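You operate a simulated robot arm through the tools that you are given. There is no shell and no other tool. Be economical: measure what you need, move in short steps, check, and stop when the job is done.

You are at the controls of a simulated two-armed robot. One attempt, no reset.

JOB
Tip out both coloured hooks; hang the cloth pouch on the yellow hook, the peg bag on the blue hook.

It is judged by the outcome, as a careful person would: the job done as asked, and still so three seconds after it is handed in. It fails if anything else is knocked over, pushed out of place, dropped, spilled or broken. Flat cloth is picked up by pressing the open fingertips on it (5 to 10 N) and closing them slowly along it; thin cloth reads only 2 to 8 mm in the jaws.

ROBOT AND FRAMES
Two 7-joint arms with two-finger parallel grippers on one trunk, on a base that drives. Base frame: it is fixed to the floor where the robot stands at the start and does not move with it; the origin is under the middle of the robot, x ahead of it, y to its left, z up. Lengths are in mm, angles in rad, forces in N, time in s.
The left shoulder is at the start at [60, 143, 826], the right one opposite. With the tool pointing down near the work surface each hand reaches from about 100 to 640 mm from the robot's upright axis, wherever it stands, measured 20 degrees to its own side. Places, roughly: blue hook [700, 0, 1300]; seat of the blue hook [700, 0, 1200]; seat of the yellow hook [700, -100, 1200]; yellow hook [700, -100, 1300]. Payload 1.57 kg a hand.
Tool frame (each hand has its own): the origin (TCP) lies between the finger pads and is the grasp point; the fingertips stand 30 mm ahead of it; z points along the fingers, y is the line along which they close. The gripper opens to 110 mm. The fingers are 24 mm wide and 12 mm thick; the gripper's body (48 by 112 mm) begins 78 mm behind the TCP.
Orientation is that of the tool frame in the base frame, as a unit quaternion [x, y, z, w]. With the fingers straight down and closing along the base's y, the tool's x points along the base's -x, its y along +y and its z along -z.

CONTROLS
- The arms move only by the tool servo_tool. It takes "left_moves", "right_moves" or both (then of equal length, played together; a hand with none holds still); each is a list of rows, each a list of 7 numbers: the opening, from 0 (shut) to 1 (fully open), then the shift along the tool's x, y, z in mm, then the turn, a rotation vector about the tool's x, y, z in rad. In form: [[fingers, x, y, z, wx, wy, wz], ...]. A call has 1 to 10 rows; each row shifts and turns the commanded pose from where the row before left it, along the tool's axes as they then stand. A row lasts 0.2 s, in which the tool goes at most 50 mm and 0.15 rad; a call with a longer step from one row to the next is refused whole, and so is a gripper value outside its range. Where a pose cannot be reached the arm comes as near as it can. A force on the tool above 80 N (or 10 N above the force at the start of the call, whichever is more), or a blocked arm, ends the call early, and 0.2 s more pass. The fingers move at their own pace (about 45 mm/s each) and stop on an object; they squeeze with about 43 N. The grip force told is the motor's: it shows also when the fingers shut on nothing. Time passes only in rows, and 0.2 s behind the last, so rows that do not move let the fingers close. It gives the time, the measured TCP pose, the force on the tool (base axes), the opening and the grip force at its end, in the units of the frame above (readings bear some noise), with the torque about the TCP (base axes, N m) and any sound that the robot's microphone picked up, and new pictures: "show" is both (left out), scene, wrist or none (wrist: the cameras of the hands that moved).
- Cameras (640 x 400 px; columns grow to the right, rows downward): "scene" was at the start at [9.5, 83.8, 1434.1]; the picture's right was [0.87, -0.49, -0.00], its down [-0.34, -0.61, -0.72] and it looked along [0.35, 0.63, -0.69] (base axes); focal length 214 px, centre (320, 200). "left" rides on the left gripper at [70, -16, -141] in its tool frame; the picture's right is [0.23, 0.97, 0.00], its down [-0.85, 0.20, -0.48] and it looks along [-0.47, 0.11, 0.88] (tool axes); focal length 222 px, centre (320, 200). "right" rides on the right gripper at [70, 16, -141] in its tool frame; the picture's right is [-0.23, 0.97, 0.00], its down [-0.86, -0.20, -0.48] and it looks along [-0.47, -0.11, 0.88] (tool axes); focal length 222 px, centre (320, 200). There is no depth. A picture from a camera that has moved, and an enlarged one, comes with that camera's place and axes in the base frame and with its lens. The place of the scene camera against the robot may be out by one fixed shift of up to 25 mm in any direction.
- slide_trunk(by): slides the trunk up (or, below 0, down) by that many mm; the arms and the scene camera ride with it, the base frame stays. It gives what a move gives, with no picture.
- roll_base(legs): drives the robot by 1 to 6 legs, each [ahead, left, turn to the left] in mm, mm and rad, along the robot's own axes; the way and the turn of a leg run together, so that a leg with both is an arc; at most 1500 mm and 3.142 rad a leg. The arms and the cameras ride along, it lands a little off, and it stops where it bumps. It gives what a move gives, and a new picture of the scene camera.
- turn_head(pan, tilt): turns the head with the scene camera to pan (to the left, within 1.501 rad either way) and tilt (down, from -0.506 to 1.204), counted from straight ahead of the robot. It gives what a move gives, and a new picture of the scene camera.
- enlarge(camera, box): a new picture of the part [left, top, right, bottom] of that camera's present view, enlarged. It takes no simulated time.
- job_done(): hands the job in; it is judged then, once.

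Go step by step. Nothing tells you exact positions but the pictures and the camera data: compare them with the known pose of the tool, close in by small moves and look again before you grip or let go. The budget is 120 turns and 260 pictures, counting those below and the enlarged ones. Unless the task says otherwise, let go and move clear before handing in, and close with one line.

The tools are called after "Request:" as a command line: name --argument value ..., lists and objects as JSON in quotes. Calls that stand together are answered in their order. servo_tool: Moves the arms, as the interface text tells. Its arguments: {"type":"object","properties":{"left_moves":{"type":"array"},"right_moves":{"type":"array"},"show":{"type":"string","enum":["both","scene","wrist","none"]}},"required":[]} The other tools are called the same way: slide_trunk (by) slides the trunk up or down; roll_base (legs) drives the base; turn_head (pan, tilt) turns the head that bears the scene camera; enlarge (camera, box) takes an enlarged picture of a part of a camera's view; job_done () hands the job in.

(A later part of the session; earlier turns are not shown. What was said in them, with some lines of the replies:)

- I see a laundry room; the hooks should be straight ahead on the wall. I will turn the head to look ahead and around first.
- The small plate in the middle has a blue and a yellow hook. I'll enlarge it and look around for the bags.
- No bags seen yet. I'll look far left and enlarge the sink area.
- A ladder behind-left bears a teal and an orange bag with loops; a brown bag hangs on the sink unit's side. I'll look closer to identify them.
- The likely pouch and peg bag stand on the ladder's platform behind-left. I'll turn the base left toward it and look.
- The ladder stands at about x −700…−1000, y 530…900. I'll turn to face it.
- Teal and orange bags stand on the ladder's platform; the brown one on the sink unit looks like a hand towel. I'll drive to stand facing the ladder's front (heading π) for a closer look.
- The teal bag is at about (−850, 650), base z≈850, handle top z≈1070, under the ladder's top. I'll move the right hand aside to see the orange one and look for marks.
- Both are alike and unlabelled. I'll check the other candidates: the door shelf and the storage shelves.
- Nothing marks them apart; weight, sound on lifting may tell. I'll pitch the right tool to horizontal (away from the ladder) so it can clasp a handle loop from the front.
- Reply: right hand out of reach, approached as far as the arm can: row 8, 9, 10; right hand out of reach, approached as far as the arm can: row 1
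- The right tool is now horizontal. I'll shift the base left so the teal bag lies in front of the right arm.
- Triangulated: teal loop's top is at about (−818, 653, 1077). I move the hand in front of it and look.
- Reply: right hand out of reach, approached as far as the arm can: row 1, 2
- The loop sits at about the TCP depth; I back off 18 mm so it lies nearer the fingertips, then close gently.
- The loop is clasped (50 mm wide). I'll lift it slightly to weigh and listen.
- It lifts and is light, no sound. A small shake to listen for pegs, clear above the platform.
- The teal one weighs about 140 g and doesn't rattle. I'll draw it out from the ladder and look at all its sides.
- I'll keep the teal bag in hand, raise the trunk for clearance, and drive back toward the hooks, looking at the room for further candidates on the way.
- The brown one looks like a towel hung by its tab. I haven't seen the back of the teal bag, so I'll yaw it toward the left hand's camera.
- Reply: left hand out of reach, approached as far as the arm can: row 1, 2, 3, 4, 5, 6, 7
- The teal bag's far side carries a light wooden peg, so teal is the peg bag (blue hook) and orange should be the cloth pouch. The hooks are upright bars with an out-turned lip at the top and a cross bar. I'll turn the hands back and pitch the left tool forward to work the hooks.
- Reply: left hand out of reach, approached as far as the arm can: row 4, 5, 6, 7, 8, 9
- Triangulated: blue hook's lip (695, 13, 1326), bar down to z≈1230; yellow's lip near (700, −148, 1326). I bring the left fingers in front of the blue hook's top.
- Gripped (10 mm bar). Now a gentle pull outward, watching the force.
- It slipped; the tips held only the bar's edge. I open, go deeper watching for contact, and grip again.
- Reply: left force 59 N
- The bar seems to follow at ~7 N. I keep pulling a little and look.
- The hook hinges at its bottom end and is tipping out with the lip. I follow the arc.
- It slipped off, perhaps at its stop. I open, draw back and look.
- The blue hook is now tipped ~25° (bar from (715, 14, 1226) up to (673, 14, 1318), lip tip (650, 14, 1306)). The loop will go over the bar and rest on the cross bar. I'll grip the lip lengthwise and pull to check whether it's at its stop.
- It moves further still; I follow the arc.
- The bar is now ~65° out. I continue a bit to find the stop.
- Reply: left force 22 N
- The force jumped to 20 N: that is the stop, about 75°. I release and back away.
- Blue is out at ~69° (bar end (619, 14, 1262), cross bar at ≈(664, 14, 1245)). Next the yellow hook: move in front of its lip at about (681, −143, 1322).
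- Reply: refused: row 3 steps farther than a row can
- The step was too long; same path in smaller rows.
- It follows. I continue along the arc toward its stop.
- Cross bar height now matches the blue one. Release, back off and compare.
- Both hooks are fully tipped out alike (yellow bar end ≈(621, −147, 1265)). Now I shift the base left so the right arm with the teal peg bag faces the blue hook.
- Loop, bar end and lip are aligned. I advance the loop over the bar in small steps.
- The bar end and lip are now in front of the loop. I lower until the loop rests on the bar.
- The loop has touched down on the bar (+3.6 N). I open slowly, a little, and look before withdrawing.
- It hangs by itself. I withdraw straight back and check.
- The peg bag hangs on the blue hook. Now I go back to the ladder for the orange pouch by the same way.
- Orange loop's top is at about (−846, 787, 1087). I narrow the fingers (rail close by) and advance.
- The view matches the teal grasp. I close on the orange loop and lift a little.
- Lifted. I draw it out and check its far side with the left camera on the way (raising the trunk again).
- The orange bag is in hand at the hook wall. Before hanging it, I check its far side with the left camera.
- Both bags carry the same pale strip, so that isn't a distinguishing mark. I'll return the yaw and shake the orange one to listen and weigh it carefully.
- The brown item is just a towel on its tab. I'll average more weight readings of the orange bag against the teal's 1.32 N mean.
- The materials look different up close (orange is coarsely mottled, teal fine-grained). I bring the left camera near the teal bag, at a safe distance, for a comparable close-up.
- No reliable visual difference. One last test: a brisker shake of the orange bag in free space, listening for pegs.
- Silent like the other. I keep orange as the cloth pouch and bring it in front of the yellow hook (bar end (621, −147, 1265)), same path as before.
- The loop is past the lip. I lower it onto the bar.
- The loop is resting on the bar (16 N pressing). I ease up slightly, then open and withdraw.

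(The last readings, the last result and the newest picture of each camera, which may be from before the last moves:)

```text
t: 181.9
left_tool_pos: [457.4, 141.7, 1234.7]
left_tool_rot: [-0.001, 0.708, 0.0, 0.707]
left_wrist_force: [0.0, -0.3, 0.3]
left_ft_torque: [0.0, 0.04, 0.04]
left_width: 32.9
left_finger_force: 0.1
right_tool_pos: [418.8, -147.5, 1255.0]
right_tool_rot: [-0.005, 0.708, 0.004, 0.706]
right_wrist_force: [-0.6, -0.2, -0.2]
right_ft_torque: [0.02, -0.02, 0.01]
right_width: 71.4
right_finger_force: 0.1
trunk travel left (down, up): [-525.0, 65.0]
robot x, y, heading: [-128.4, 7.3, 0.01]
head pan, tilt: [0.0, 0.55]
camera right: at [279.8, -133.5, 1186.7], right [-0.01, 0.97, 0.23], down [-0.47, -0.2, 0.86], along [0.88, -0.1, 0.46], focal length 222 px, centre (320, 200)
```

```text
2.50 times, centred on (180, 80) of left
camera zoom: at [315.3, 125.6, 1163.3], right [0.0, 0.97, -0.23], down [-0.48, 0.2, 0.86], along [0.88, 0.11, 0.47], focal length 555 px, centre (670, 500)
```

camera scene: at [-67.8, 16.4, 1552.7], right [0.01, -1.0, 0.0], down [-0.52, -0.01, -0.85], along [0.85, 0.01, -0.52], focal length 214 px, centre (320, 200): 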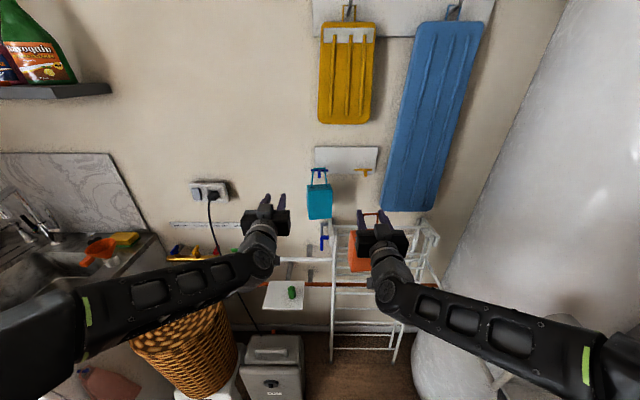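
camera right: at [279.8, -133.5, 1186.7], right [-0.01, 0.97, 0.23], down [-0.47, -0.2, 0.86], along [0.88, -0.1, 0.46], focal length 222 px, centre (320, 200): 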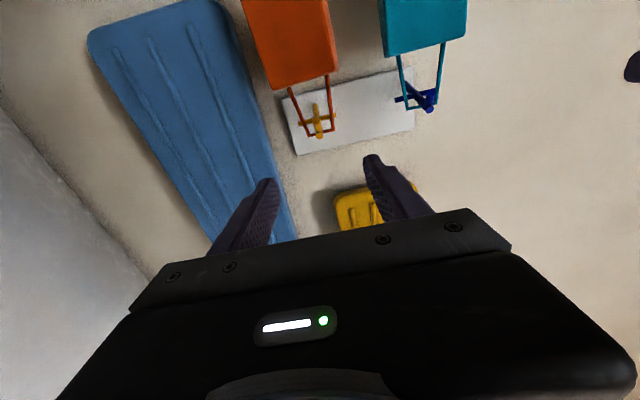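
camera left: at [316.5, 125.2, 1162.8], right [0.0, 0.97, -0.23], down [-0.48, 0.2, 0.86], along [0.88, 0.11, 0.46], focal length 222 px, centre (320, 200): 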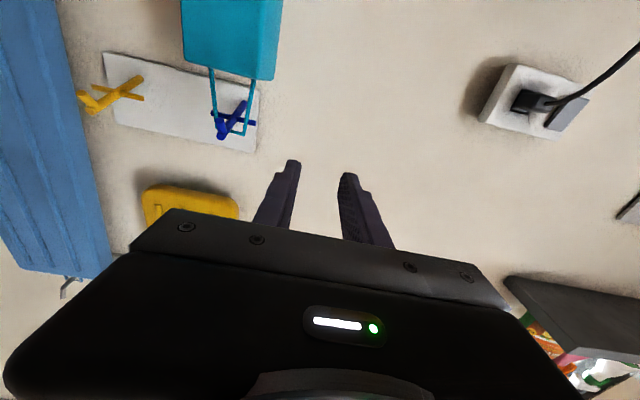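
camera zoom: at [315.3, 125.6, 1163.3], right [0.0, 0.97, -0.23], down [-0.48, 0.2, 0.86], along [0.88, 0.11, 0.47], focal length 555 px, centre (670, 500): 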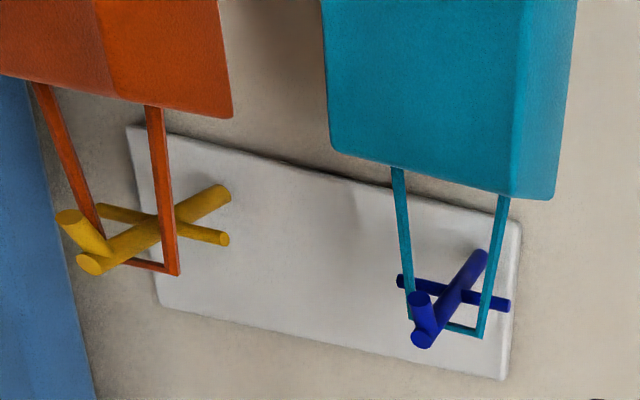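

Both hooks are tipped out and both bags hang freely, with the hands clear, so I hand the job in.

Request:
job_done

```text
The job is handed in.
```

Both hooks are tipped out. The orange bag hangs on the yellow hook as the cloth pouch, and the teal bag hangs on the blue hook as the peg bag. Which bag is which is a guess: they matched in shape, weight and markings, and neither rattled when shaken.
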